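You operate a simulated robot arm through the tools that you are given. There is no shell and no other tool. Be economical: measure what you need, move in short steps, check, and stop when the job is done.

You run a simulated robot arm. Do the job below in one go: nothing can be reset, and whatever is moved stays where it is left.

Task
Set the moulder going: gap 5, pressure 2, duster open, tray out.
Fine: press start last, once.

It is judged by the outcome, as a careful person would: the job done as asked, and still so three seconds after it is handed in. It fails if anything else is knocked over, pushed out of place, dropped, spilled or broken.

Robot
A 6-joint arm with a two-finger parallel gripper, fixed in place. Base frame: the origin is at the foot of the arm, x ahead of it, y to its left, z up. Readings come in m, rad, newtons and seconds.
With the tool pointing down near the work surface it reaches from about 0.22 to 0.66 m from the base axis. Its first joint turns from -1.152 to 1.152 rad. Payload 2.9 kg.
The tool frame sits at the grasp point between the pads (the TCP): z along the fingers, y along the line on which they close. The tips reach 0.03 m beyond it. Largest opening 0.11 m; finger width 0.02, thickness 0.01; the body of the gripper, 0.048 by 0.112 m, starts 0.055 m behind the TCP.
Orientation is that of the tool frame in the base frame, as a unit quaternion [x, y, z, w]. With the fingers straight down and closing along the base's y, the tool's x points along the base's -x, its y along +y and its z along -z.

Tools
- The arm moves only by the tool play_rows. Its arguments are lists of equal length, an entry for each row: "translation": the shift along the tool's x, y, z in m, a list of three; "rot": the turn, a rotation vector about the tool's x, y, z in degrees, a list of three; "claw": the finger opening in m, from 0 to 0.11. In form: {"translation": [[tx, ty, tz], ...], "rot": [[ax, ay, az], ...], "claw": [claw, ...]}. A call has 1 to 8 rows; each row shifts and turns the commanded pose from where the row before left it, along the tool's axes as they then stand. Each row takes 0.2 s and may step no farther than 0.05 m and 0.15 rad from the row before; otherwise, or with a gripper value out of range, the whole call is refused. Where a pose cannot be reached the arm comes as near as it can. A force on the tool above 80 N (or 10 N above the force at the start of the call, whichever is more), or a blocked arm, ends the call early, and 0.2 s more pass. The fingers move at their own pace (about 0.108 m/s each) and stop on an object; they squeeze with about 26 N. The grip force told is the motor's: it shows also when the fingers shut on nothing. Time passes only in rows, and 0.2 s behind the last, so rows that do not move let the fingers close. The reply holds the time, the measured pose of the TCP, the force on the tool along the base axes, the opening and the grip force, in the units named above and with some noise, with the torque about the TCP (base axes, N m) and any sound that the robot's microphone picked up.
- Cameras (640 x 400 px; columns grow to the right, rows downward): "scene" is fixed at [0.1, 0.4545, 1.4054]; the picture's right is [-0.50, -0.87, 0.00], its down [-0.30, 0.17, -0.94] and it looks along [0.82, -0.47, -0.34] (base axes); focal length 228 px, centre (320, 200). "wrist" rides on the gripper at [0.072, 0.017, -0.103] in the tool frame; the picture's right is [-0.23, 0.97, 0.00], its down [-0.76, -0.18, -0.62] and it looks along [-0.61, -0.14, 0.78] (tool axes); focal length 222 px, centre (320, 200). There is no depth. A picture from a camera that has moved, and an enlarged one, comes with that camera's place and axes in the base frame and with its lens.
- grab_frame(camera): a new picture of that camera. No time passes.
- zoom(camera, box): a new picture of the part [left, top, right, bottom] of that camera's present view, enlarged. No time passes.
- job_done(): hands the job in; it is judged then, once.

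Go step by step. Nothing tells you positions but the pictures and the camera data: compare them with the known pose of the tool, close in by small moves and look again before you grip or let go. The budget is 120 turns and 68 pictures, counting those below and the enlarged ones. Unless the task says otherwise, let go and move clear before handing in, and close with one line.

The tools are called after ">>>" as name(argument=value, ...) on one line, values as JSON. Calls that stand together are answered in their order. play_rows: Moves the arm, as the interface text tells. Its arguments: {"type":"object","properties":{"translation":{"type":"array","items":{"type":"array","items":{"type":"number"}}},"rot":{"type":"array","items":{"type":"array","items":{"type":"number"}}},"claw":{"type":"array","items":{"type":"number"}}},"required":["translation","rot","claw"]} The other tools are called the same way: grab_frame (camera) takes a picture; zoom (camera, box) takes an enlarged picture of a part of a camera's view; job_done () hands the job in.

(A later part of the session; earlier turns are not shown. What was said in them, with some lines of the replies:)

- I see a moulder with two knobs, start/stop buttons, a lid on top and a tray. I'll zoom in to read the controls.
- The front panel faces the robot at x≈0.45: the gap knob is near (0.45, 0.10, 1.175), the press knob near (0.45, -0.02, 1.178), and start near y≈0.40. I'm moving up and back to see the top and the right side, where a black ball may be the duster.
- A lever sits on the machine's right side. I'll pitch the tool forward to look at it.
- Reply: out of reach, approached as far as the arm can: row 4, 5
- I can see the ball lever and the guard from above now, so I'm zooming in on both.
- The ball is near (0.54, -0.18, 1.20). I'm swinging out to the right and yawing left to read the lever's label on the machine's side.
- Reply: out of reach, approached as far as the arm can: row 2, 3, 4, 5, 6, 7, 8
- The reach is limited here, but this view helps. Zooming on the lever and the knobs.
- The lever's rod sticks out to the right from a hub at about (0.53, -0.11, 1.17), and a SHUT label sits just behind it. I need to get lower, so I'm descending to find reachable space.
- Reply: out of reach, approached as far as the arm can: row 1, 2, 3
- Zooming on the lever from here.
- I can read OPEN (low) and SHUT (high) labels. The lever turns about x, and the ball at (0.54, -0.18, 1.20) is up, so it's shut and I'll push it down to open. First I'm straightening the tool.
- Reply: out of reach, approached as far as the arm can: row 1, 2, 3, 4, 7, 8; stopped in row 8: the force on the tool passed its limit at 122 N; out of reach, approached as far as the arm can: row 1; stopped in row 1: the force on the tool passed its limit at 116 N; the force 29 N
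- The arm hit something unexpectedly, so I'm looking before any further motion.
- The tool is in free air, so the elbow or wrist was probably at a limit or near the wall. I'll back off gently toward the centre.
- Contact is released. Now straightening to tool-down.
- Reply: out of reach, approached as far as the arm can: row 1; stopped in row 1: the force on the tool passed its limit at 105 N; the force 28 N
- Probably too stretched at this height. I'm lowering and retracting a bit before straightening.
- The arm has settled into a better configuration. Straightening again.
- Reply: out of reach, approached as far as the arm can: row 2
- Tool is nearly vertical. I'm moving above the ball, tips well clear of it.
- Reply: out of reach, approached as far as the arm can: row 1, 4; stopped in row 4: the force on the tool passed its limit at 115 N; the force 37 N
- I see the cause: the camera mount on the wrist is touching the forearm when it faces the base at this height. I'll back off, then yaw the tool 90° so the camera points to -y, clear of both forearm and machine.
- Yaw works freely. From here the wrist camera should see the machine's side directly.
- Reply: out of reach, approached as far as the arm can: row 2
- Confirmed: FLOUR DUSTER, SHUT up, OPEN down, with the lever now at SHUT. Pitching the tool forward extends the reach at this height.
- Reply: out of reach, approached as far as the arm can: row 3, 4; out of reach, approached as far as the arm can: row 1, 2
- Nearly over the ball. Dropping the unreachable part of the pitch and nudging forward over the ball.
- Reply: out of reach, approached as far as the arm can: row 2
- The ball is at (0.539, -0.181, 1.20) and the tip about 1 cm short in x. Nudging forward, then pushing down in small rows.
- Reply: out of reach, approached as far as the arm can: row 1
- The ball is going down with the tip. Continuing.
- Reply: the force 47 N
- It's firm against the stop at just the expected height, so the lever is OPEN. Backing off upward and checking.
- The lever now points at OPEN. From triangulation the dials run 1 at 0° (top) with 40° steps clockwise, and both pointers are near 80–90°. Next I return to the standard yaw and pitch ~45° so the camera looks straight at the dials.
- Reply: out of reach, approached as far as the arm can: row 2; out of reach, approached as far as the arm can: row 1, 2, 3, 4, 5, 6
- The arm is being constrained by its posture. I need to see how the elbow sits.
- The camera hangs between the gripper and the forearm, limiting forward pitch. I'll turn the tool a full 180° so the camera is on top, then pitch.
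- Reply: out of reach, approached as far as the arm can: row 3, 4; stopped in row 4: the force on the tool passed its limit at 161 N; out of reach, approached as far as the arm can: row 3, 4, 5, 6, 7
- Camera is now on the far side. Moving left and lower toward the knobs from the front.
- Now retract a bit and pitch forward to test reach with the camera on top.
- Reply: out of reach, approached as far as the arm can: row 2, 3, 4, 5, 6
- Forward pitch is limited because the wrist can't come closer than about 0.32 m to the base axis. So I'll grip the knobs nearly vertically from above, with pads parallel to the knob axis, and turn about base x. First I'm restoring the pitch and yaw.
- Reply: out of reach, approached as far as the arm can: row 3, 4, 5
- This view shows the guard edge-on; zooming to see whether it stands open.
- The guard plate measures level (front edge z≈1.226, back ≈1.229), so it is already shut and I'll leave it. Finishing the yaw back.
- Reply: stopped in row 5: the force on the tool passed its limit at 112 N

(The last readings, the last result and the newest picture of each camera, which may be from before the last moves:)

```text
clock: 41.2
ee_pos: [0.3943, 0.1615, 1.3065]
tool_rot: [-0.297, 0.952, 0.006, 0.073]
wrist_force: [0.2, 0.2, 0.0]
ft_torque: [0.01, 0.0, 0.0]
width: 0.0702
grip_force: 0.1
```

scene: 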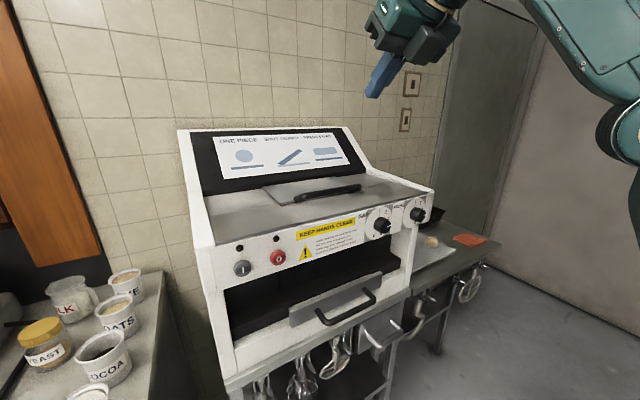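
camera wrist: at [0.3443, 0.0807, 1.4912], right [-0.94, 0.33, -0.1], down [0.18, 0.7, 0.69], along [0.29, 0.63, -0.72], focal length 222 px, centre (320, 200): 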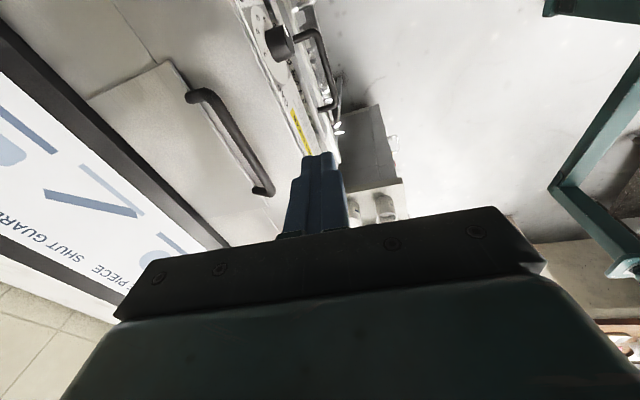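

>>> play_rows(translation=[[0.01, 0, 0.03], [0.01, 0, 0.02], [0, 0, 0], [0, 0, 0], [0, 0, 0], [0, 0, 0], [0, 0, 0]], rot=[[0, 0, 0], [0, 0, 0], [0, 0, 8.5], [0, 0, 8.5], [0, 0, 8.5], [0, 0, 8.5], [0, 0, 0]], claw=[0.07, 0.07, 0.07, 0.07, 0.07, 0.07, 0.07])

>>> grab_frame(camera="wrist")

```text
clock: 42.8
ee_pos: [0.3844, 0.1532, 1.2552]
tool_rot: [-0.006, 0.997, 0.027, 0.068]
wrist_force: [0.7, -0.1, -0.6]
ft_torque: [0.0, 0.01, -0.01]
width: 0.0697
grip_force: 0.0
```

```text
32 pictures are left
camera wrist: at [0.2993, 0.1644, 1.3477], right [0.21, 0.97, 0.08], down [0.67, -0.21, 0.71], along [0.71, -0.09, -0.7], focal length 222 px, centre (320, 200)
```

wrist: 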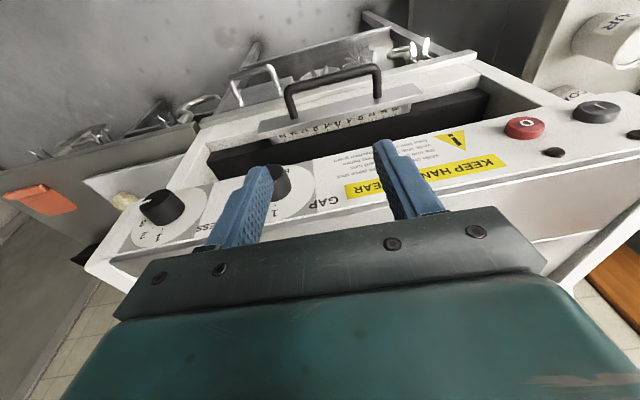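

Good pose. Zooming on the PRESS knob for its exact pointer, then moving over GAP.

>>> zoom(camera="wrist", box=[112, 150, 240, 230])

>>> zoom(camera="scene", box=[360, 185, 424, 245])

```text
5.00 times, centred on (176, 190) of wrist
camera zoom: at [0.2993, 0.1644, 1.3477], right [0.21, 0.97, 0.08], down [0.67, -0.21, 0.71], along [0.71, -0.09, -0.7], focal length 1111 px, centre (1040, 250)
```

zoom: 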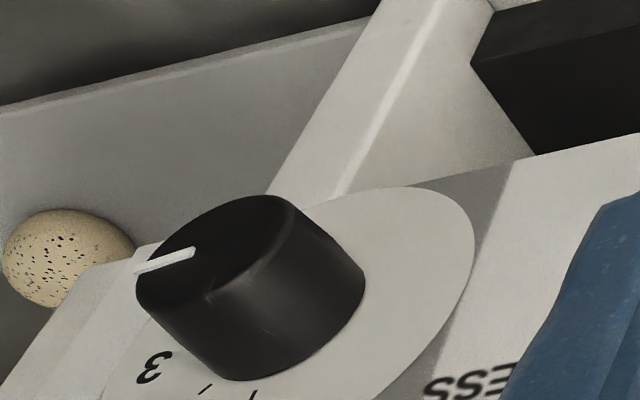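

```text
6.67 times, centred on (392, 215) of scene
camera zoom: at [0.1, 0.4545, 1.4054], right [-0.5, -0.87, 0.0], down [-0.3, 0.17, -0.94], along [0.82, -0.47, -0.34], focal length 1522 px, centre (-160, 100)
```

zoom: 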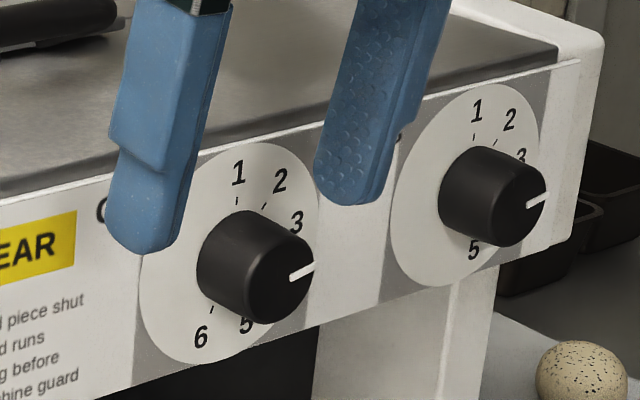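

Both knobs are at 3 (80°). GAP needs +80° clockwise to 5 (160°), PRESS −40° to 2 (40°). I'll lean the tool to φ≈−20° about x and pre-position above the GAP knob.

>>> play_rows(translation=[[0, 0, 0], [0, 0, 0], [0, 0, 0], [-0.0143, -0.012, 0.0117], [-0.0143, -0.012, 0.0117], [0, 0, 0]], rot=[[7.6, 0, -1.04], [7.6, 0, -1.04], [7.6, 0, -1.04], [0, 0, 0], [0, 0, 0], [0, 0, 0]], claw=[0.07, 0.07, 0.07, 0.07, 0.07, 0.07])

>>> zoom(camera="scene", box=[344, 155, 440, 245])

>>> grab_frame(camera="wrist")

```text
clock: 44.2
ee_pos: [0.4315, 0.1154, 1.2264]
tool_rot: [-0.011, 0.992, -0.089, 0.087]
wrist_force: [-33.4, 9.3, 18.9]
ft_torque: [-0.3, 0.43, -1.2]
width: 0.0671
grip_force: 0.1
out of reach, approached as far as the arm can: row 1, 2, 3
```

```text
4.44 times, centred on (392, 200) of scene
camera zoom: at [0.0985, 0.4547, 1.4054], right [-0.5, -0.87, 0.0], down [-0.3, 0.17, -0.94], along [0.82, -0.47, -0.34], focal length 1015 px, centre (0, 200)
```

zoom: 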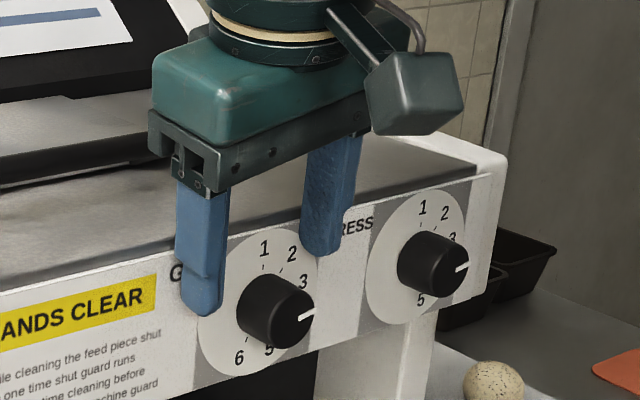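

```text
28 pictures are left
camera wrist: at [0.342, 0.148, 1.3106], right [0.22, 0.97, -0.14], down [0.64, -0.04, 0.76], along [0.73, -0.25, -0.63], focal length 222 px, centre (320, 200)
```

wrist: 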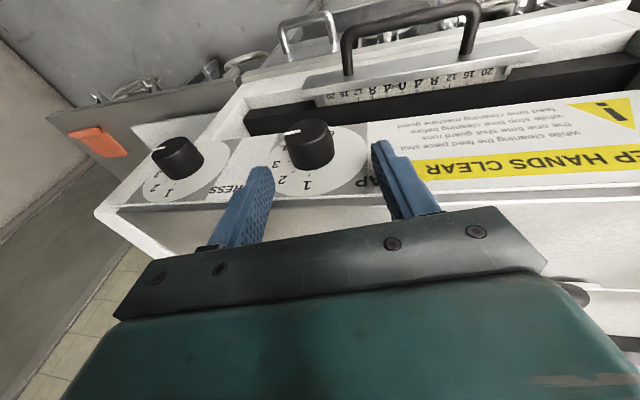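

The fingers are touching the panel lightly (33 N). Backing off in x.

>>> play_rows(translation=[[0.012, 0, -0.005], [0, 0, 0]], rot=[[0, 0, 0], [0, 0, 0]], claw=[0.07, 0.07])

```text
clock: 44.8
ee_pos: [0.4219, 0.1143, 1.2275]
tool_rot: [-0.015, 0.992, -0.092, 0.086]
wrist_force: [1.1, -0.3, 0.0]
ft_torque: [-0.01, 0.01, 0.02]
width: 0.07
grip_force: 0.1
```

>>> play_rows(translation=[[0, 0, 0], [0, 0, 0], [0, 0, 0]], rot=[[4.9, 0, -0.86], [4.9, 0, -0.86], [0, 0, 0]], claw=[0.07, 0.07, 0.07])

```text
clock: 45.6
ee_pos: [0.4175, 0.109, 1.215]
tool_rot: [-0.021, 0.98, -0.177, 0.087]
wrist_force: [-0.1, -0.4, 0.6]
ft_torque: [0.02, -0.01, -0.03]
width: 0.0701
grip_force: 0.1
out of reach, approached as far as the arm can: row 2
```

Lean reached (φ≈−20°). Advancing along the fingers so the knob sits between the pads.

>>> play_rows(translation=[[0, 0.0044, 0.015], [0, 0, 0.015], [0, 0, 0.011], [0, 0, 0]], rot=[[0, 0, 0], [0, 0, 0], [0, 0, 0], [0, 0, 0]], claw=[0.07, 0.07, 0.07, 0.07])

>>> grab_frame(camera="wrist")

```text
clock: 46.6
ee_pos: [0.4247, 0.0987, 1.1749]
tool_rot: [-0.02, 0.98, -0.178, 0.085]
wrist_force: [0.1, 0.5, 0.3]
ft_torque: [0.02, 0.05, 0.0]
width: 0.0701
grip_force: 0.2
```

```text
27 pictures are left
camera wrist: at [0.3357, 0.1465, 1.2521], right [0.21, 0.93, -0.31], down [0.64, 0.1, 0.76], along [0.74, -0.36, -0.57], focal length 222 px, centre (320, 200)
```

wrist: 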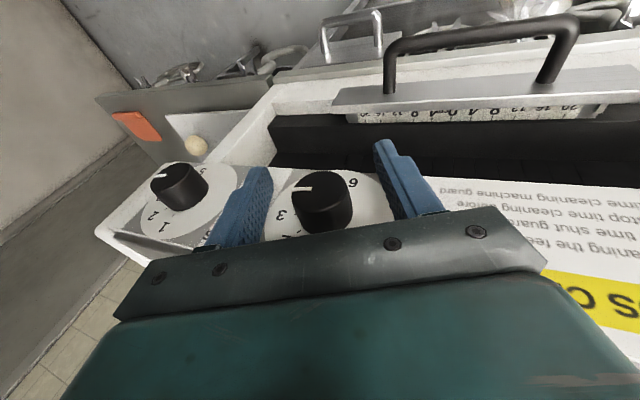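

Knob is centred between the fingers. Closing.

>>> play_rows(translation=[[0, 0, 0], [0, 0, 0], [0, 0, 0]], rot=[[0, 0, 0], [0, 0, 0], [0, 0, 0]], claw=[0.04, 0.02, 0.02])

```text
clock: 47.4
ee_pos: [0.4262, 0.0991, 1.1754]
tool_rot: [-0.02, 0.98, -0.178, 0.085]
wrist_force: [-0.1, -6.9, 0.5]
ft_torque: [0.0, -0.02, -0.21]
width: 0.032
grip_force: 44.4
```

Gripped (0.032 m). Turning +40° clockwise.

>>> play_rows(translation=[[0, 0, 0], [0, 0, 0], [0, 0, 0], [0, 0, 0], [0, 0, 0], [0, 0, 0]], rot=[[-7.88, 0, 1.37], [-7.88, 0, 1.37], [-7.88, 0, 1.37], [-7.88, 0, 1.37], [-7.88, 0, 1.37], [0, 0, 0]], claw=[0.02, 0.02, 0.02, 0.02, 0.02, 0.02])

>>> grab_frame(camera="wrist")

```text
clock: 48.8
ee_pos: [0.4255, 0.1013, 1.1759]
tool_rot: [0.008, 0.982, 0.17, 0.084]
wrist_force: [-7.9, 11.9, 3.9]
ft_torque: [-0.03, -0.28, 0.21]
width: 0.0318
grip_force: 45.1
```

```text
26 pictures are left
camera wrist: at [0.3359, 0.0861, 1.2649], right [0.21, 0.91, 0.36], down [0.65, -0.41, 0.64], along [0.73, 0.1, -0.68], focal length 222 px, centre (320, 200)
```

wrist: 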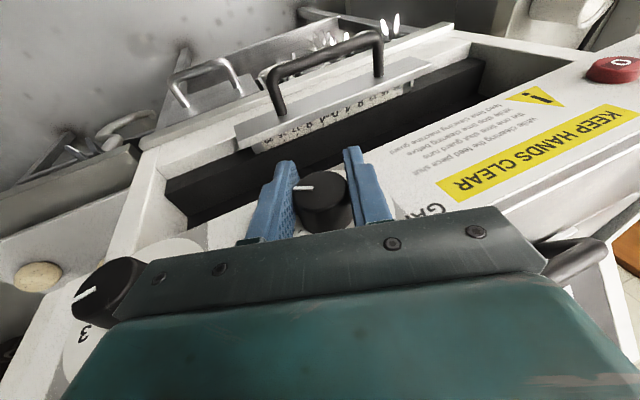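

The pointer followed. Next: open, rotate back −40° around the knob with fingers open, regrip and turn again.

>>> play_rows(translation=[[0, 0, 0], [0, 0, 0], [0, 0, 0], [0, 0, 0], [0, 0, 0], [0, 0, 0], [0, 0, 0], [0, 0, 0]], rot=[[0, 0, 0], [0, 0, 0], [7.88, 0, -1.37], [7.88, 0, -1.37], [7.88, 0, -1.37], [7.88, 0, -1.37], [7.88, 0, -1.37], [0, 0, 0]], claw=[0.065, 0.065, 0.065, 0.065, 0.065, 0.065, 0.065, 0.065])

>>> zoom(camera="wrist", box=[240, 140, 400, 240])

```text
clock: 50.6
ee_pos: [0.4249, 0.1, 1.1744]
tool_rot: [-0.022, 0.98, -0.177, 0.086]
wrist_force: [0.1, 0.3, 1.0]
ft_torque: [-0.02, -0.03, 0.0]
width: 0.0649
grip_force: 0.1
```

```text
4.00 times, centred on (320, 190) of wrist
camera zoom: at [0.3356, 0.1467, 1.2518], right [0.21, 0.93, -0.31], down [0.64, 0.1, 0.76], along [0.74, -0.36, -0.57], focal length 888 px, centre (320, 240)
```

zoom: 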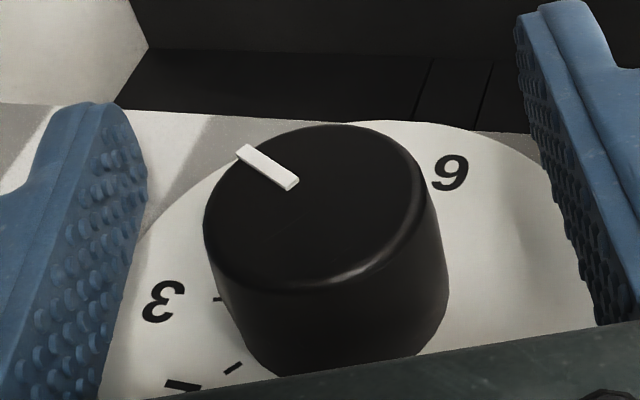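

Pointer now measures ≈120° (position 4). Regrip and turn another 40°.

>>> play_rows(translation=[[0, 0, 0], [0, 0, 0], [0, 0, 0], [0, 0, 0], [0, 0, 0], [0, 0, 0], [0, 0, 0], [0, 0, 0]], rot=[[0, 0, 0], [0, 0, 0], [-7.88, 0, 1.37], [-7.88, 0, 1.37], [-7.88, 0, 1.37], [-7.88, 0, 1.37], [-7.88, 0, 1.37], [0, 0, 0]], claw=[0.02, 0.02, 0.02, 0.02, 0.02, 0.02, 0.02, 0.02])

>>> play_rows(translation=[[0, 0, 0], [0, 0, 0], [0, 0, 0]], rot=[[0, 0, 0], [0, 0, 0], [0, 0, 0]], claw=[0.065, 0.065, 0.065])

>>> zoom(camera="wrist", box=[240, 140, 400, 240])

```text
clock: 52.4
ee_pos: [0.4234, 0.1003, 1.1752]
tool_rot: [0.008, 0.982, 0.169, 0.083]
wrist_force: [-2.0, 16.9, -0.4]
ft_torque: [-0.04, -0.13, 0.22]
width: 0.0316
grip_force: 44.9
```

```text
clock: 53.2
ee_pos: [0.4249, 0.0996, 1.1759]
tool_rot: [0.01, 0.982, 0.169, 0.083]
wrist_force: [-0.1, 0.4, -0.5]
ft_torque: [-0.03, -0.01, 0.0]
width: 0.0649
grip_force: 0.1
```

```text
4.00 times, centred on (320, 190) of wrist
camera zoom: at [0.3359, 0.0854, 1.2643], right [0.21, 0.91, 0.36], down [0.65, -0.41, 0.64], along [0.73, 0.1, -0.68], focal length 888 px, centre (320, 240)
```

zoom: 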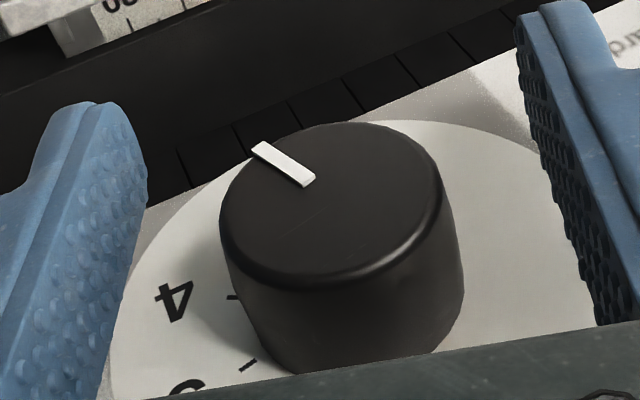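

GAP pointer measures 160°, exactly 5. Retreating and moving to the PRESS knob with the same +20° lean.

>>> play_rows(translation=[[0, 0, -0.04], [0, 0, -0.04], [-0.0022, -0.0378, -0.0133], [-0.0022, -0.0378, -0.0133], [-0.0022, -0.0378, -0.0133], [0, 0, 0]], rot=[[0, 0, 0], [0, 0, 0], [0, 0, 0], [0, 0, 0], [0, 0, 0], [0, 0, 0]], claw=[0.065, 0.065, 0.065, 0.065, 0.065, 0.065])

```text
clock: 54.6
ee_pos: [0.4117, -0.0451, 1.2406]
tool_rot: [0.01, 0.982, 0.168, 0.085]
wrist_force: [-0.2, 0.1, -0.4]
ft_torque: [-0.02, 0.01, -0.04]
width: 0.065
grip_force: 0.0
out of reach, approached as far as the arm can: row 5
```

>>> play_rows(translation=[[-0.0018, 0.0011, 0.02], [0, 0, 0.02], [0, 0, 0.02], [0, 0, 0.0097], [0, 0, 0]], rot=[[0, 0, 0], [0, 0, 0], [0, 0, 0], [0, 0, 0], [0, 0, 0]], claw=[0.065, 0.065, 0.065, 0.065, 0.065])

>>> zoom(camera="wrist", box=[240, 140, 400, 240])

```text
clock: 55.8
ee_pos: [0.425, -0.0202, 1.1763]
tool_rot: [0.008, 0.982, 0.169, 0.082]
wrist_force: [-0.3, 0.9, -0.1]
ft_torque: [-0.01, 0.0, 0.0]
width: 0.0649
grip_force: 0.1
```

```text
4.00 times, centred on (320, 190) of wrist
camera zoom: at [0.3357, -0.0343, 1.2654], right [0.21, 0.91, 0.36], down [0.65, -0.41, 0.64], along [0.73, 0.1, -0.68], focal length 888 px, centre (320, 240)
```

zoom: 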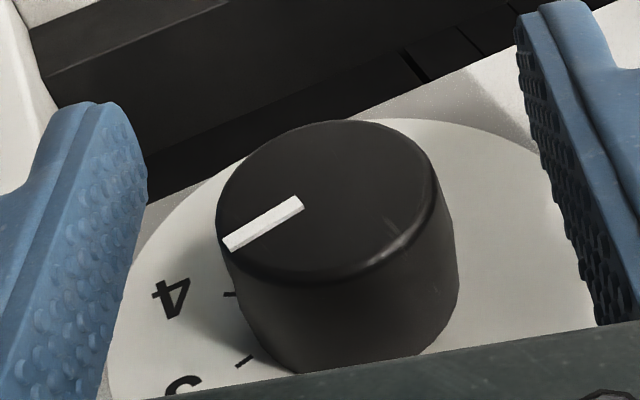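

PRESS pointer at ≈80° (3), knob centred. Grip and turn −40° counter-clockwise.

>>> play_rows(translation=[[0, 0, 0], [0, 0, 0], [0, 0, 0], [0, 0, 0], [0, 0, 0], [0, 0, 0], [0, 0, 0], [0, 0, 0]], rot=[[0, 0, 0], [0, 0, 0], [7.95, 0, -1.38], [7.95, 0, -1.38], [7.95, 0, -1.38], [7.95, 0, -1.38], [7.95, 0, -1.38], [0, 0, 0]], claw=[0.02, 0.02, 0.02, 0.02, 0.02, 0.02, 0.02, 0.02])

>>> play_rows(translation=[[0, 0, 0], [0, 0, 0], [0, 0, 0]], rot=[[0, 0, 0], [0, 0, 0], [0, 0, 0]], claw=[0.065, 0.065, 0.065])

>>> zoom(camera="wrist", box=[240, 140, 400, 240])

```text
clock: 57.6
ee_pos: [0.4254, -0.0195, 1.1762]
tool_rot: [-0.021, 0.98, -0.181, 0.085]
wrist_force: [-1.5, -11.4, -8.9]
ft_torque: [0.02, -0.54, -0.1]
width: 0.0325
grip_force: 44.9
```

```text
clock: 58.4
ee_pos: [0.4242, -0.0201, 1.1757]
tool_rot: [-0.021, 0.98, -0.18, 0.086]
wrist_force: [0.2, 0.9, 0.1]
ft_torque: [-0.01, 0.01, 0.03]
width: 0.065
grip_force: 0.0
```

```text
4.00 times, centred on (320, 190) of wrist
camera zoom: at [0.3344, 0.0276, 1.254], right [0.21, 0.93, -0.31], down [0.64, 0.11, 0.76], along [0.74, -0.36, -0.57], focal length 888 px, centre (320, 240)
```

zoom: 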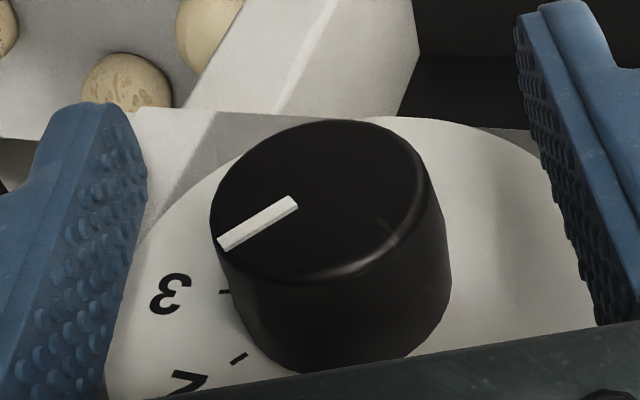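

PRESS measures ≈41°, i.e. 2. Retreating up and checking both dials from the scene camera.

>>> play_rows(translation=[[0, 0, -0.04], [0, 0, -0.04], [0.0, 0, -0.02], [0, 0, 0]], rot=[[0, 0, 0], [0, 0, 0], [-8, 0, 1.4], [-8, 0, 1.4]], claw=[0.065, 0.065, 0.065, 0.065])

>>> zoom(camera="scene", box=[360, 185, 440, 245])

```text
clock: 59.4
ee_pos: [0.4033, 0.0132, 1.2646]
tool_rot: [-0.001, 0.996, -0.04, 0.084]
wrist_force: [1.0, 1.4, 0.0]
ft_torque: [-0.13, 0.08, 0.01]
width: 0.0648
grip_force: 0.1
out of reach, approached as far as the arm can: row 3
```

```text
6.67 times, centred on (400, 215) of scene
camera zoom: at [0.1001, 0.4546, 1.4054], right [-0.5, -0.87, 0.0], down [-0.3, 0.17, -0.94], along [0.82, -0.47, -0.34], focal length 1522 px, centre (-213, 100)
```

zoom: 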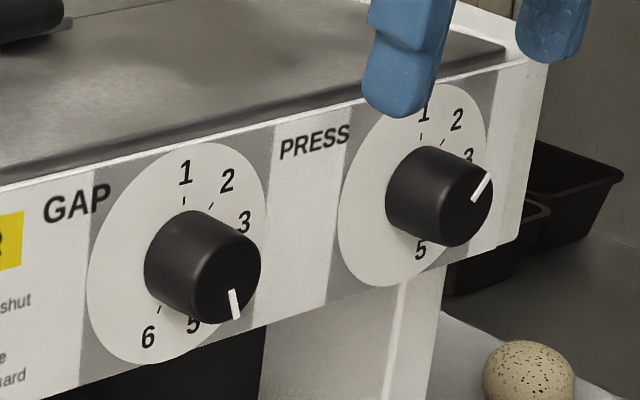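

Both dials are right: GAP at 5, PRESS at 2. Now the tray: backing away from the panel, moving left, and yawing 90° so the fingers can close on the horizontal handle bar (≈(0.414, 0.19, 0.986)).

>>> play_rows(translation=[[0.04, 0.025, -0.007], [0.025, 0.04, -0.005], [0, 0.045, 0.0], [0, 0.045, 0.01], [0, 0, 0], [0, 0, 0], [0, 0, 0], [0, 0, 0]], rot=[[0, 0, 0], [0, 0, 0], [0, 0, 0], [0, 0, 0], [0, 0, -8.4], [0, 0, -8.4], [0, 0, -8.4], [0, 0, -8.4]], claw=[0.065, 0.065, 0.065, 0.065, 0.065, 0.065, 0.065, 0.065])

>>> play_rows(translation=[[0, 0, 0.0], [0, 0, 0], [0, 0, 0], [0, 0, 0], [0, 0, 0], [0, 0, 0], [0, 0, 0]], rot=[[0, 0, -8.2], [0, 0, -8.2], [0, 0, -8.2], [0, 0, -8.2], [0, 0, -8.2], [0, 0, -8.2], [0, 0, -7]], claw=[0.065, 0.065, 0.065, 0.065, 0.065, 0.065, 0.065])

>>> grab_frame(camera="wrist")

```text
clock: 61.2
ee_pos: [0.3394, 0.1679, 1.2444]
tool_rot: [-0.297, 0.95, -0.063, 0.07]
wrist_force: [0.2, 0.3, 0.8]
ft_torque: [0.02, 0.01, 0.01]
width: 0.065
grip_force: 0.2
```

```text
clock: 62.8
ee_pos: [0.3401, 0.1676, 1.244]
tool_rot: [0.71, -0.698, 0.089, -0.031]
wrist_force: [0.6, -0.7, 0.2]
ft_torque: [0.02, 0.0, -0.01]
width: 0.0649
grip_force: 0.1
```

```text
20 pictures are left
camera wrist: at [0.3057, 0.1033, 1.3474], right [-0.96, 0.2, -0.18], down [0.06, 0.81, 0.58], along [0.27, 0.55, -0.79], focal length 222 px, centre (320, 200)
```

wrist: 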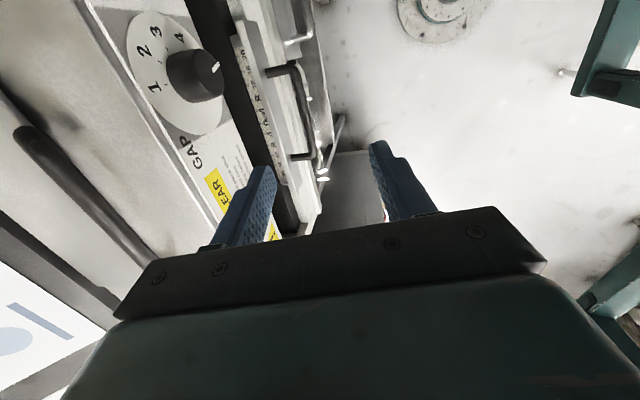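

>>> zoom(camera="wrist", box=[200, 40, 360, 200])

```text
2.50 times, centred on (280, 120) of wrist
camera zoom: at [0.3057, 0.1033, 1.3474], right [-0.96, 0.2, -0.18], down [0.06, 0.81, 0.58], along [0.27, 0.55, -0.79], focal length 555 px, centre (420, 400)
```

zoom: 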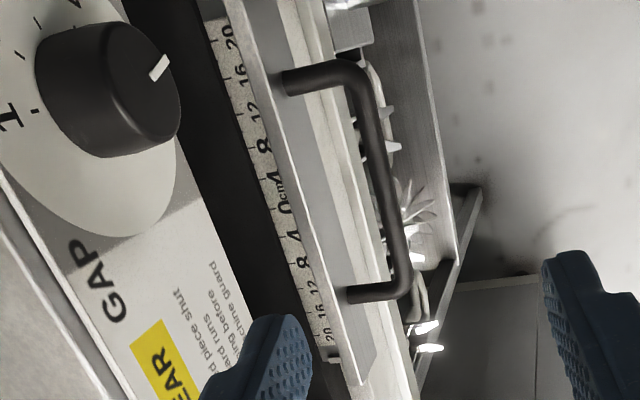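

The bar runs at x≈0.417, y 0.124–0.257, z≈0.986, with ~4.5 cm clear behind it. Pitching to ~25° and descending to a pre-grasp in front and above it.

>>> play_rows(translation=[[0, 0, 0], [0, 0, 0], [-0.0048, 0.0095, 0.0435], [-0.0048, 0.0095, 0.0435], [-0.0048, 0.0095, 0.0435], [-0.0048, 0.0095, 0.0435], [0, 0, 0]], rot=[[7.5, -2.3, 0], [7.5, -2.3, 0], [0, 0, 0], [0, 0, 0], [0, 0, 0], [0, 0, 0], [0, 0, 0]], claw=[0.045, 0.045, 0.045, 0.045, 0.045, 0.045, 0.045])

>>> grab_frame(camera="wrist")

```text
clock: 64.4
ee_pos: [0.3773, 0.1874, 1.0697]
tool_rot: [0.701, -0.68, 0.15, -0.153]
wrist_force: [-0.6, 0.3, -0.3]
ft_torque: [-0.01, 0.01, 0.0]
width: 0.045
grip_force: 0.0
```

```text
18 pictures are left
camera wrist: at [0.3211, 0.1133, 1.1554], right [-0.89, 0.2, -0.41], down [-0.12, 0.76, 0.64], along [0.44, 0.62, -0.65], focal length 222 px, centre (320, 200)
```

wrist: 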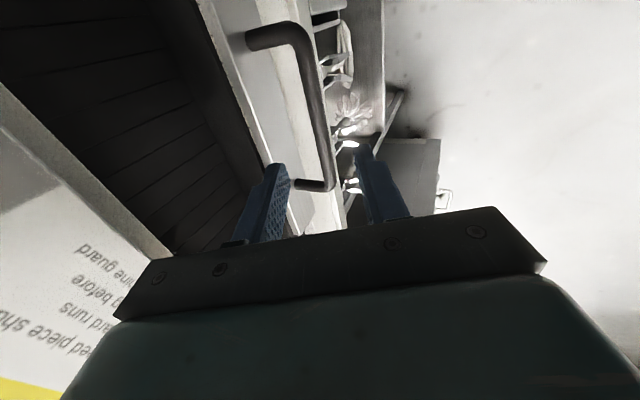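

Aligned. Advancing along the fingers to straddle the bar.

>>> play_rows(translation=[[0, 0, 0.03], [0, 0, 0.03], [0, 0, 0.031], [0, 0, 0]], rot=[[0, 0, 0], [0, 0, 0], [0, 0, 0], [0, 0, 0]], claw=[0.045, 0.045, 0.045, 0.045])

>>> grab_frame(camera="wrist")

```text
clock: 65.4
ee_pos: [0.4148, 0.1885, 0.9872]
tool_rot: [0.701, -0.68, 0.151, -0.153]
wrist_force: [0.2, 0.1, -0.1]
ft_torque: [0.01, 0.03, 0.01]
width: 0.0449
grip_force: 0.0
```

```text
17 pictures are left
camera wrist: at [0.3583, 0.1147, 1.073], right [-0.89, 0.2, -0.41], down [-0.12, 0.76, 0.64], along [0.44, 0.62, -0.65], focal length 222 px, centre (320, 200)
```

wrist: 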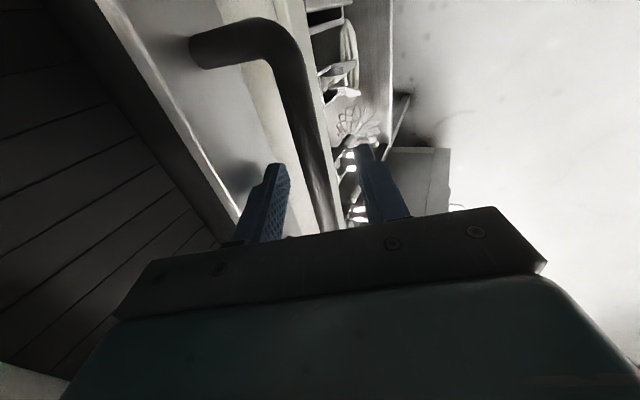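

The bar lies between the fingers, no contact force. Closing on it.

>>> play_rows(translation=[[0, 0, 0], [0, 0, 0], [0, 0, 0]], rot=[[0, 0, 0], [0, 0, 0], [0, 0, 0]], claw=[0.02, 0.0, 0.0])

```text
clock: 66.2
ee_pos: [0.4155, 0.1874, 0.9867]
tool_rot: [0.701, -0.68, 0.151, -0.154]
wrist_force: [2.7, 1.9, 2.3]
ft_torque: [0.34, -0.02, -1.03]
width: 0.0139
grip_force: 45.0
```

Bar gripped. Pulling straight toward −x.

>>> play_rows(translation=[[0, 0.0181, -0.0084], [0, 0.0181, -0.0084], [0, 0.0181, -0.0084], [0, 0, 0]], rot=[[0, 0, 0], [0, 0, 0], [0, 0, 0], [0, 0, 0]], claw=[0, 0, 0, 0])

>>> zoom(camera="scene", box=[200, 200, 460, 360])

```text
clock: 67.2
ee_pos: [0.3549, 0.1886, 0.9877]
tool_rot: [0.702, -0.679, 0.15, -0.153]
wrist_force: [-1.1, 19.3, -4.4]
ft_torque: [0.38, -0.02, -0.77]
width: 0.0138
grip_force: 45.5
```

```text
2.46 times, centred on (330, 280) of scene
camera zoom: at [0.1, 0.4551, 1.4052], right [-0.5, -0.87, 0.0], down [-0.3, 0.17, -0.94], along [0.82, -0.47, -0.34], focal length 562 px, centre (295, 3)
```

zoom: 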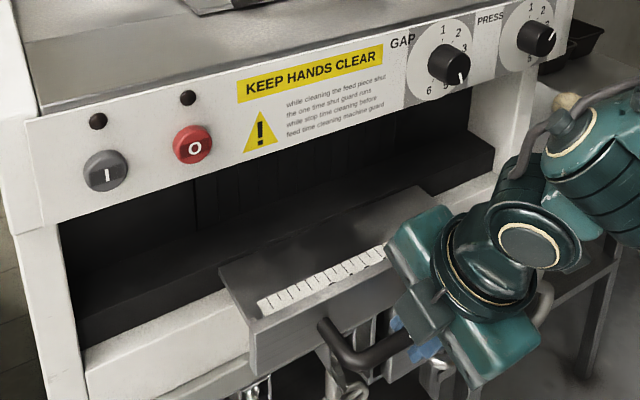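

The tray slides out smoothly. Continuing until it meets its stop.

>>> play_rows(translation=[[0, 0.0181, -0.0084], [0, 0.0181, -0.0084], [0, 0.0181, -0.0084], [0, 0, 0]], rot=[[0, 0, 0], [0, 0, 0], [0, 0, 0], [0, 0, 0]], claw=[0, 0, 0, 0])

```text
clock: 68.2
ee_pos: [0.2945, 0.1868, 0.9872]
tool_rot: [0.704, -0.678, 0.145, -0.154]
wrist_force: [0.1, 35.8, -13.9]
ft_torque: [0.55, 0.01, -0.75]
width: 0.014
grip_force: 44.8
```

0.12 m out, no stop yet; a small sideways load from drift. I'm correcting y by 3 mm and pulling further.

>>> play_rows(translation=[[-0.003, 0.0, 0], [-0.0006, 0.0181, -0.0084], [-0.0006, 0.0181, -0.0084], [0, 0, 0]], rot=[[0, 0, 0], [0, 0, 0], [0, 0, 0], [0, 0, 0]], claw=[0, 0, 0, 0])

>>> zoom(camera="scene", box=[200, 200, 460, 360])

```text
clock: 69.2
ee_pos: [0.2543, 0.1874, 0.987]
tool_rot: [0.702, -0.679, 0.15, -0.152]
wrist_force: [-0.8, 16.3, -2.4]
ft_torque: [0.63, 0.03, -0.68]
width: 0.0139
grip_force: 45.3
```

```text
2.46 times, centred on (330, 280) of scene
camera zoom: at [0.1, 0.4549, 1.4052], right [-0.5, -0.87, 0.0], down [-0.3, 0.17, -0.94], along [0.82, -0.47, -0.34], focal length 562 px, centre (295, 3)
```

zoom: 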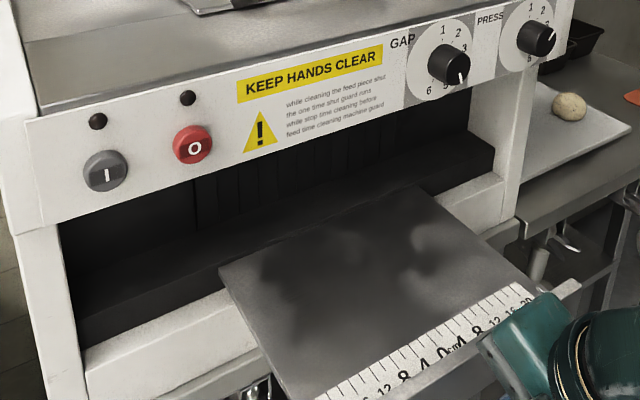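

Tray is 0.16 m out and still supported. Pulling carefully a bit more to find the stop.

>>> play_rows(translation=[[-0.0015, 0.009, -0.0042], [-0.0003, 0.009, -0.0042], [-0.0003, 0.009, -0.0042], [0, 0, 0]], rot=[[0, 0, 0], [0, 0, 0], [0, 0, 0], [0, 0, 0]], claw=[0, 0, 0, 0])

```text
clock: 69.9
ee_pos: [0.2428, 0.1856, 0.9921]
tool_rot: [0.692, -0.683, 0.165, -0.166]
wrist_force: [22.6, 1.5, -19.0]
ft_torque: [-0.27, -0.11, -0.38]
width: 0.0137
grip_force: 44.9
stopped in row 3: the force on the tool passed its limit at 90 N (the readings are from after the stop); the commanded pose is now the measured one
```

Firm stop at 0.173 m of travel, so the tray is fully out. I'm opening, rolling the tool back to vertical around the bar, and lifting away.

>>> play_rows(translation=[[0, 0, 0], [0, 0, 0], [0, 0, 0], [0, 0, 0], [0, 0, 0], [0, 0, 0]], rot=[[0, 0, 0], [0, 0, 0], [-7.5, 0, 0], [-7.5, 0, 0], [-7.5, 0, 0], [0, 0, 0]], claw=[0.05, 0.05, 0.05, 0.05, 0.05, 0.05])

>>> grab_frame(camera="scene")

```text
clock: 71.3
ee_pos: [0.2409, 0.1865, 0.9934]
tool_rot: [0.712, -0.701, 0.027, -0.027]
wrist_force: [-0.2, 0.5, 1.8]
ft_torque: [0.03, 0.01, -0.02]
width: 0.0501
grip_force: 0.0
```

```text
14 pictures are left
```

scene: 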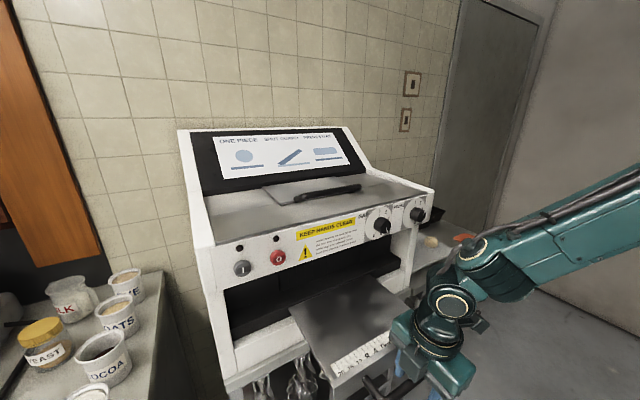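

The tray rests out and the gripper is free. Lifting away, moving left in front of the start button (≈(0.440, 0.407, 1.169)) and closing the fingers.

>>> play_rows(translation=[[0, 0, -0.03], [0, 0, -0.04], [-0.03, 0, -0.03], [-0.05, 0, -0.02], [-0.05, 0, -0.02], [-0.05, 0, -0.02], [-0.03, 0, 0], [0, 0, 0]], rot=[[0, 0, 0], [0, 0, 0], [0, 0, 0], [0, 0, 0], [0, 0, 0], [0, 0, 0], [0, 0, 0], [0, 0, 0]], claw=[0.05, 0.05, 0.05, 0.0, 0.0, 0.0, 0, 0])

```text
refused: row 4 steps farther than a row can; nothing moved
```

>>> play_rows(translation=[[0, 0, -0.03], [0, 0, -0.04], [-0.03, 0, -0.03], [-0.045, 0, -0.02], [-0.045, 0, -0.02], [-0.045, 0, -0.02], [-0.045, 0, 0], [0, 0, 0]], rot=[[0, 0, 0], [0, 0, 0], [0, 0, 0], [0, 0, 0], [0, 0, 0], [0, 0, 0], [0, 0, 0], [0, 0, 0]], claw=[0.05, 0.05, 0.05, 0.0, 0.0, 0.0, 0, 0])

```text
clock: 73.1
ee_pos: [0.2255, 0.3969, 1.1529]
tool_rot: [0.712, -0.702, 0.025, -0.027]
wrist_force: [-0.7, -0.5, -0.1]
ft_torque: [0.0, 0.03, 0.0]
width: 0.0
grip_force: 26.2
```

>>> play_rows(translation=[[-0.005, -0.045, 0], [-0.005, -0.045, 0], [0, 0, 0], [0, 0, 0], [0, 0, 0], [0, 0, 0], [0, 0, 0], [0, 0, 0]], rot=[[0, 0, 0], [0, 0, 0], [8, 0, 0], [8, 0, 0], [8, 0, 0], [8, 0, 0], [8, 0, 0], [0, 0, 0]], claw=[0, 0, 0, 0, 0, 0, 0, 0])

>>> grab_frame(camera="scene")

>>> grab_frame(camera="wrist")

```text
clock: 74.9
ee_pos: [0.3741, 0.3759, 1.1538]
tool_rot: [0.659, -0.65, 0.264, -0.27]
wrist_force: [-1.3, 0.0, -0.2]
ft_torque: [-0.05, 0.0, 0.02]
width: 0.0
grip_force: 25.8
out of reach, approached as far as the arm can: row 5, 6, 7
```

```text
13 pictures are left
```

scene: 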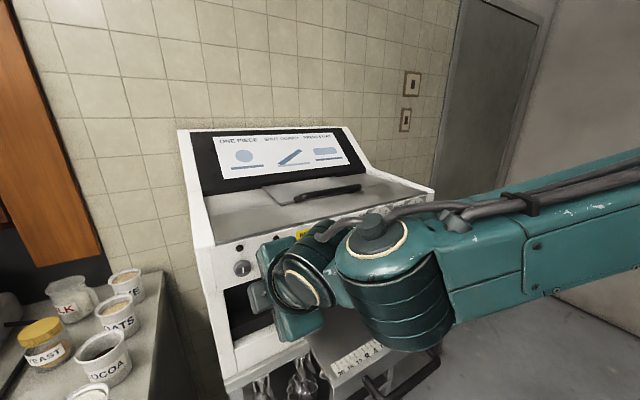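

```text
12 pictures are left
camera wrist: at [0.2912, 0.302, 1.2155], right [-0.7, 0.22, -0.68], down [-0.32, 0.76, 0.57], along [0.64, 0.62, -0.46], focal length 222 px, centre (320, 200)
```

wrist: 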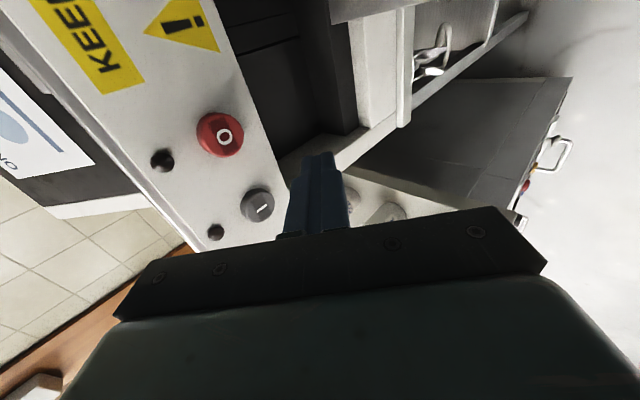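

Clear view: the start "I" at (0.440, 0.406, 1.169). Moving the closed fingertips to just in front of it.

>>> play_rows(translation=[[-0.0155, -0.0158, -0.0048], [-0.0155, -0.0158, -0.0047], [0, 0, 0]], rot=[[0, 0, 0], [0, 0, 0], [0, 0, 0]], claw=[0, 0, 0])

>>> grab_frame(camera="wrist")

```text
clock: 75.7
ee_pos: [0.3932, 0.405, 1.1829]
tool_rot: [0.66, -0.649, 0.264, -0.27]
wrist_force: [0.3, 0.1, -0.3]
ft_torque: [-0.01, -0.01, 0.0]
width: 0.0
grip_force: 26.1
```

```text
11 pictures are left
camera wrist: at [0.3096, 0.3319, 1.2448], right [-0.7, 0.22, -0.68], down [-0.32, 0.76, 0.57], along [0.64, 0.62, -0.46], focal length 222 px, centre (320, 200)
```

wrist: 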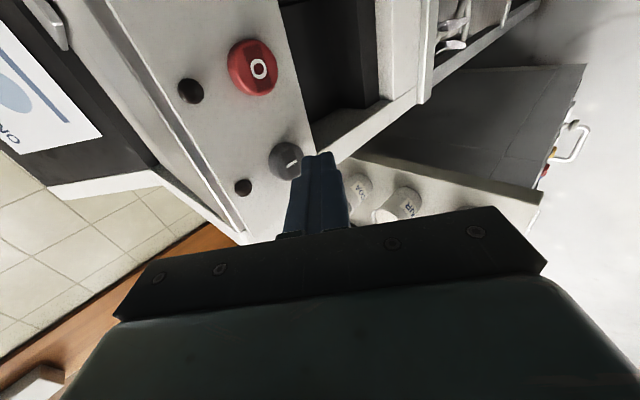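

Aligned in y and z. Before committing, everything else is set (gap 5, press 2, duster open, tray out, guard shut). Pressing in small steps.

>>> play_rows(translation=[[0, -0.0043, 0.0042], [0, -0.0043, 0.0042], [0, -0.0043, 0.0042], [0, -0.0022, 0.0021], [0, 0, 0]], rot=[[0, 0, 0], [0, 0, 0], [0, 0, 0], [0, 0, 0], [0, 0, 0]], claw=[0, 0, 0, 0, 0])

```text
clock: 76.9
ee_pos: [0.4112, 0.4059, 1.1834]
tool_rot: [0.659, -0.65, 0.266, -0.27]
wrist_force: [-1.2, -0.1, 0.2]
ft_torque: [0.0, 0.04, -0.03]
width: 0.0
grip_force: 26.5
```

>>> play_rows(translation=[[0, -0.0022, 0.0021], [0, -0.0022, 0.0021], [0, 0, 0]], rot=[[0, 0, 0], [0, 0, 0], [0, 0, 0]], claw=[0, 0, 0])

```text
clock: 77.7
ee_pos: [0.4161, 0.4066, 1.1819]
tool_rot: [0.66, -0.649, 0.265, -0.269]
wrist_force: [-11.1, 0.0, 1.2]
ft_torque: [0.0, 0.13, -0.03]
width: 0.0
grip_force: 26.3
heard: click
```

A click was heard with 11 N on the button, so it's pressed. Backing straight off along −x and checking the indicators.

>>> play_rows(translation=[[0, 0.011, -0.0105], [0, 0.022, -0.021], [0, 0.022, -0.021], [0.02, 0.022, -0.021], [0, 0, 0]], rot=[[0, 0, 0], [0, 0, 0], [0, 0, 0], [0, 0, 0], [0, 0, 0]], claw=[0, 0, 0, 0, 0])

>>> zoom(camera="scene", box=[180, 120, 450, 400])

>>> grab_frame(camera="wrist")

```text
clock: 78.9
ee_pos: [0.3651, 0.3556, 1.1773]
tool_rot: [0.659, -0.65, 0.265, -0.269]
wrist_force: [0.0, -0.4, -0.6]
ft_torque: [0.02, 0.0, 0.03]
width: 0.0001
grip_force: 26.2
out of reach, approached as far as the arm can: row 2, 3, 4
```

```text
1.43 times, centred on (315, 260) of scene
camera zoom: at [0.1, 0.4545, 1.4054], right [-0.5, -0.87, 0.0], down [-0.3, 0.17, -0.94], along [0.82, -0.47, -0.34], focal length 326 px, centre (327, 114)
```

zoom: 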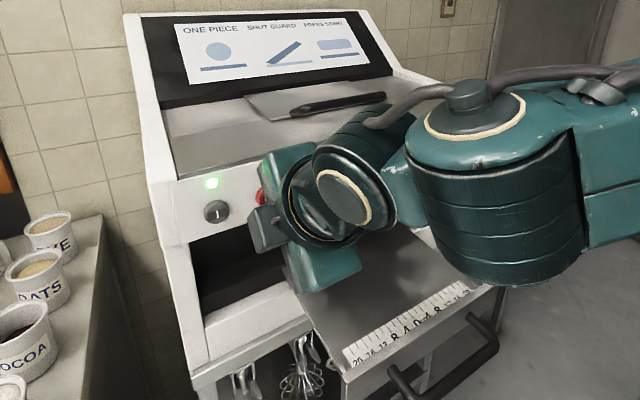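

```text
9 pictures are left
camera wrist: at [0.2821, 0.282, 1.2385], right [-0.7, 0.22, -0.68], down [-0.32, 0.76, 0.57], along [0.64, 0.62, -0.46], focal length 222 px, centre (320, 200)
```

wrist: 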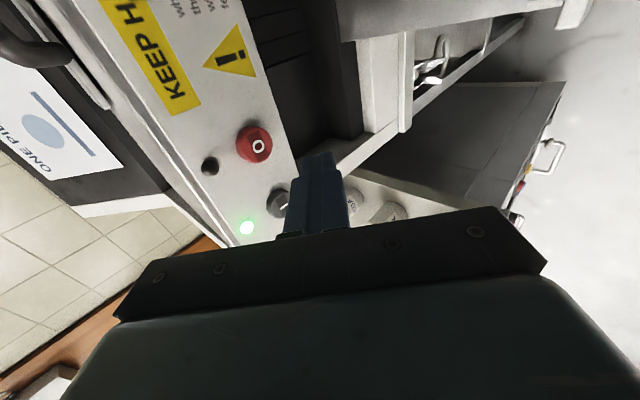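

The green lamp is lit and the moulder is running. I'm rolling the tool back to vertical, clear of the panel, for a final check of the dials and tray.

>>> play_rows(translation=[[0, 0.01, -0.01], [0, 0, 0], [0, 0, 0], [0, 0, 0], [0, 0.03, 0], [0, 0, 0]], rot=[[-8, 0, 0], [-8, 0, 0], [-8, 0, 0], [-8, 0, 0], [-8, 0, 0], [0, 0, 0]], claw=[0, 0, 0, 0, 0, 0])

>>> grab_frame(camera="scene")

```text
clock: 80.3
ee_pos: [0.3223, 0.3543, 1.1708]
tool_rot: [0.712, -0.702, 0.027, -0.027]
wrist_force: [-0.3, 0.5, 0.0]
ft_torque: [0.02, 0.0, 0.02]
width: 0.0001
grip_force: 26.2
```

```text
8 pictures are left
```

scene: 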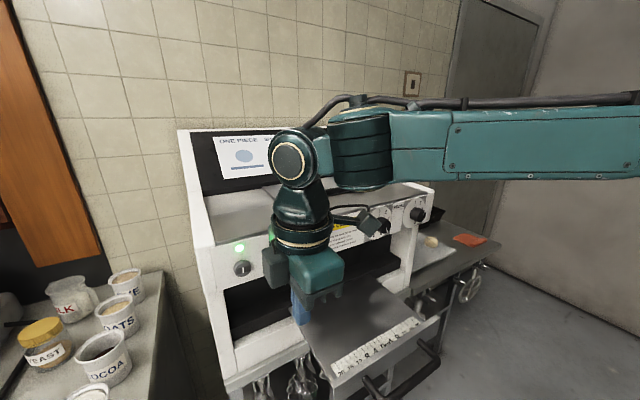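

The lamp stays green, the tray is out, the settings hold, and the arm is clear of everything. Handing in.

>>> job_done()

```text
The job is handed in.
```

The moulder is running with its green lamp lit: gap 5, pressure 2, duster open and tray out to its stop, with start pressed once, last.
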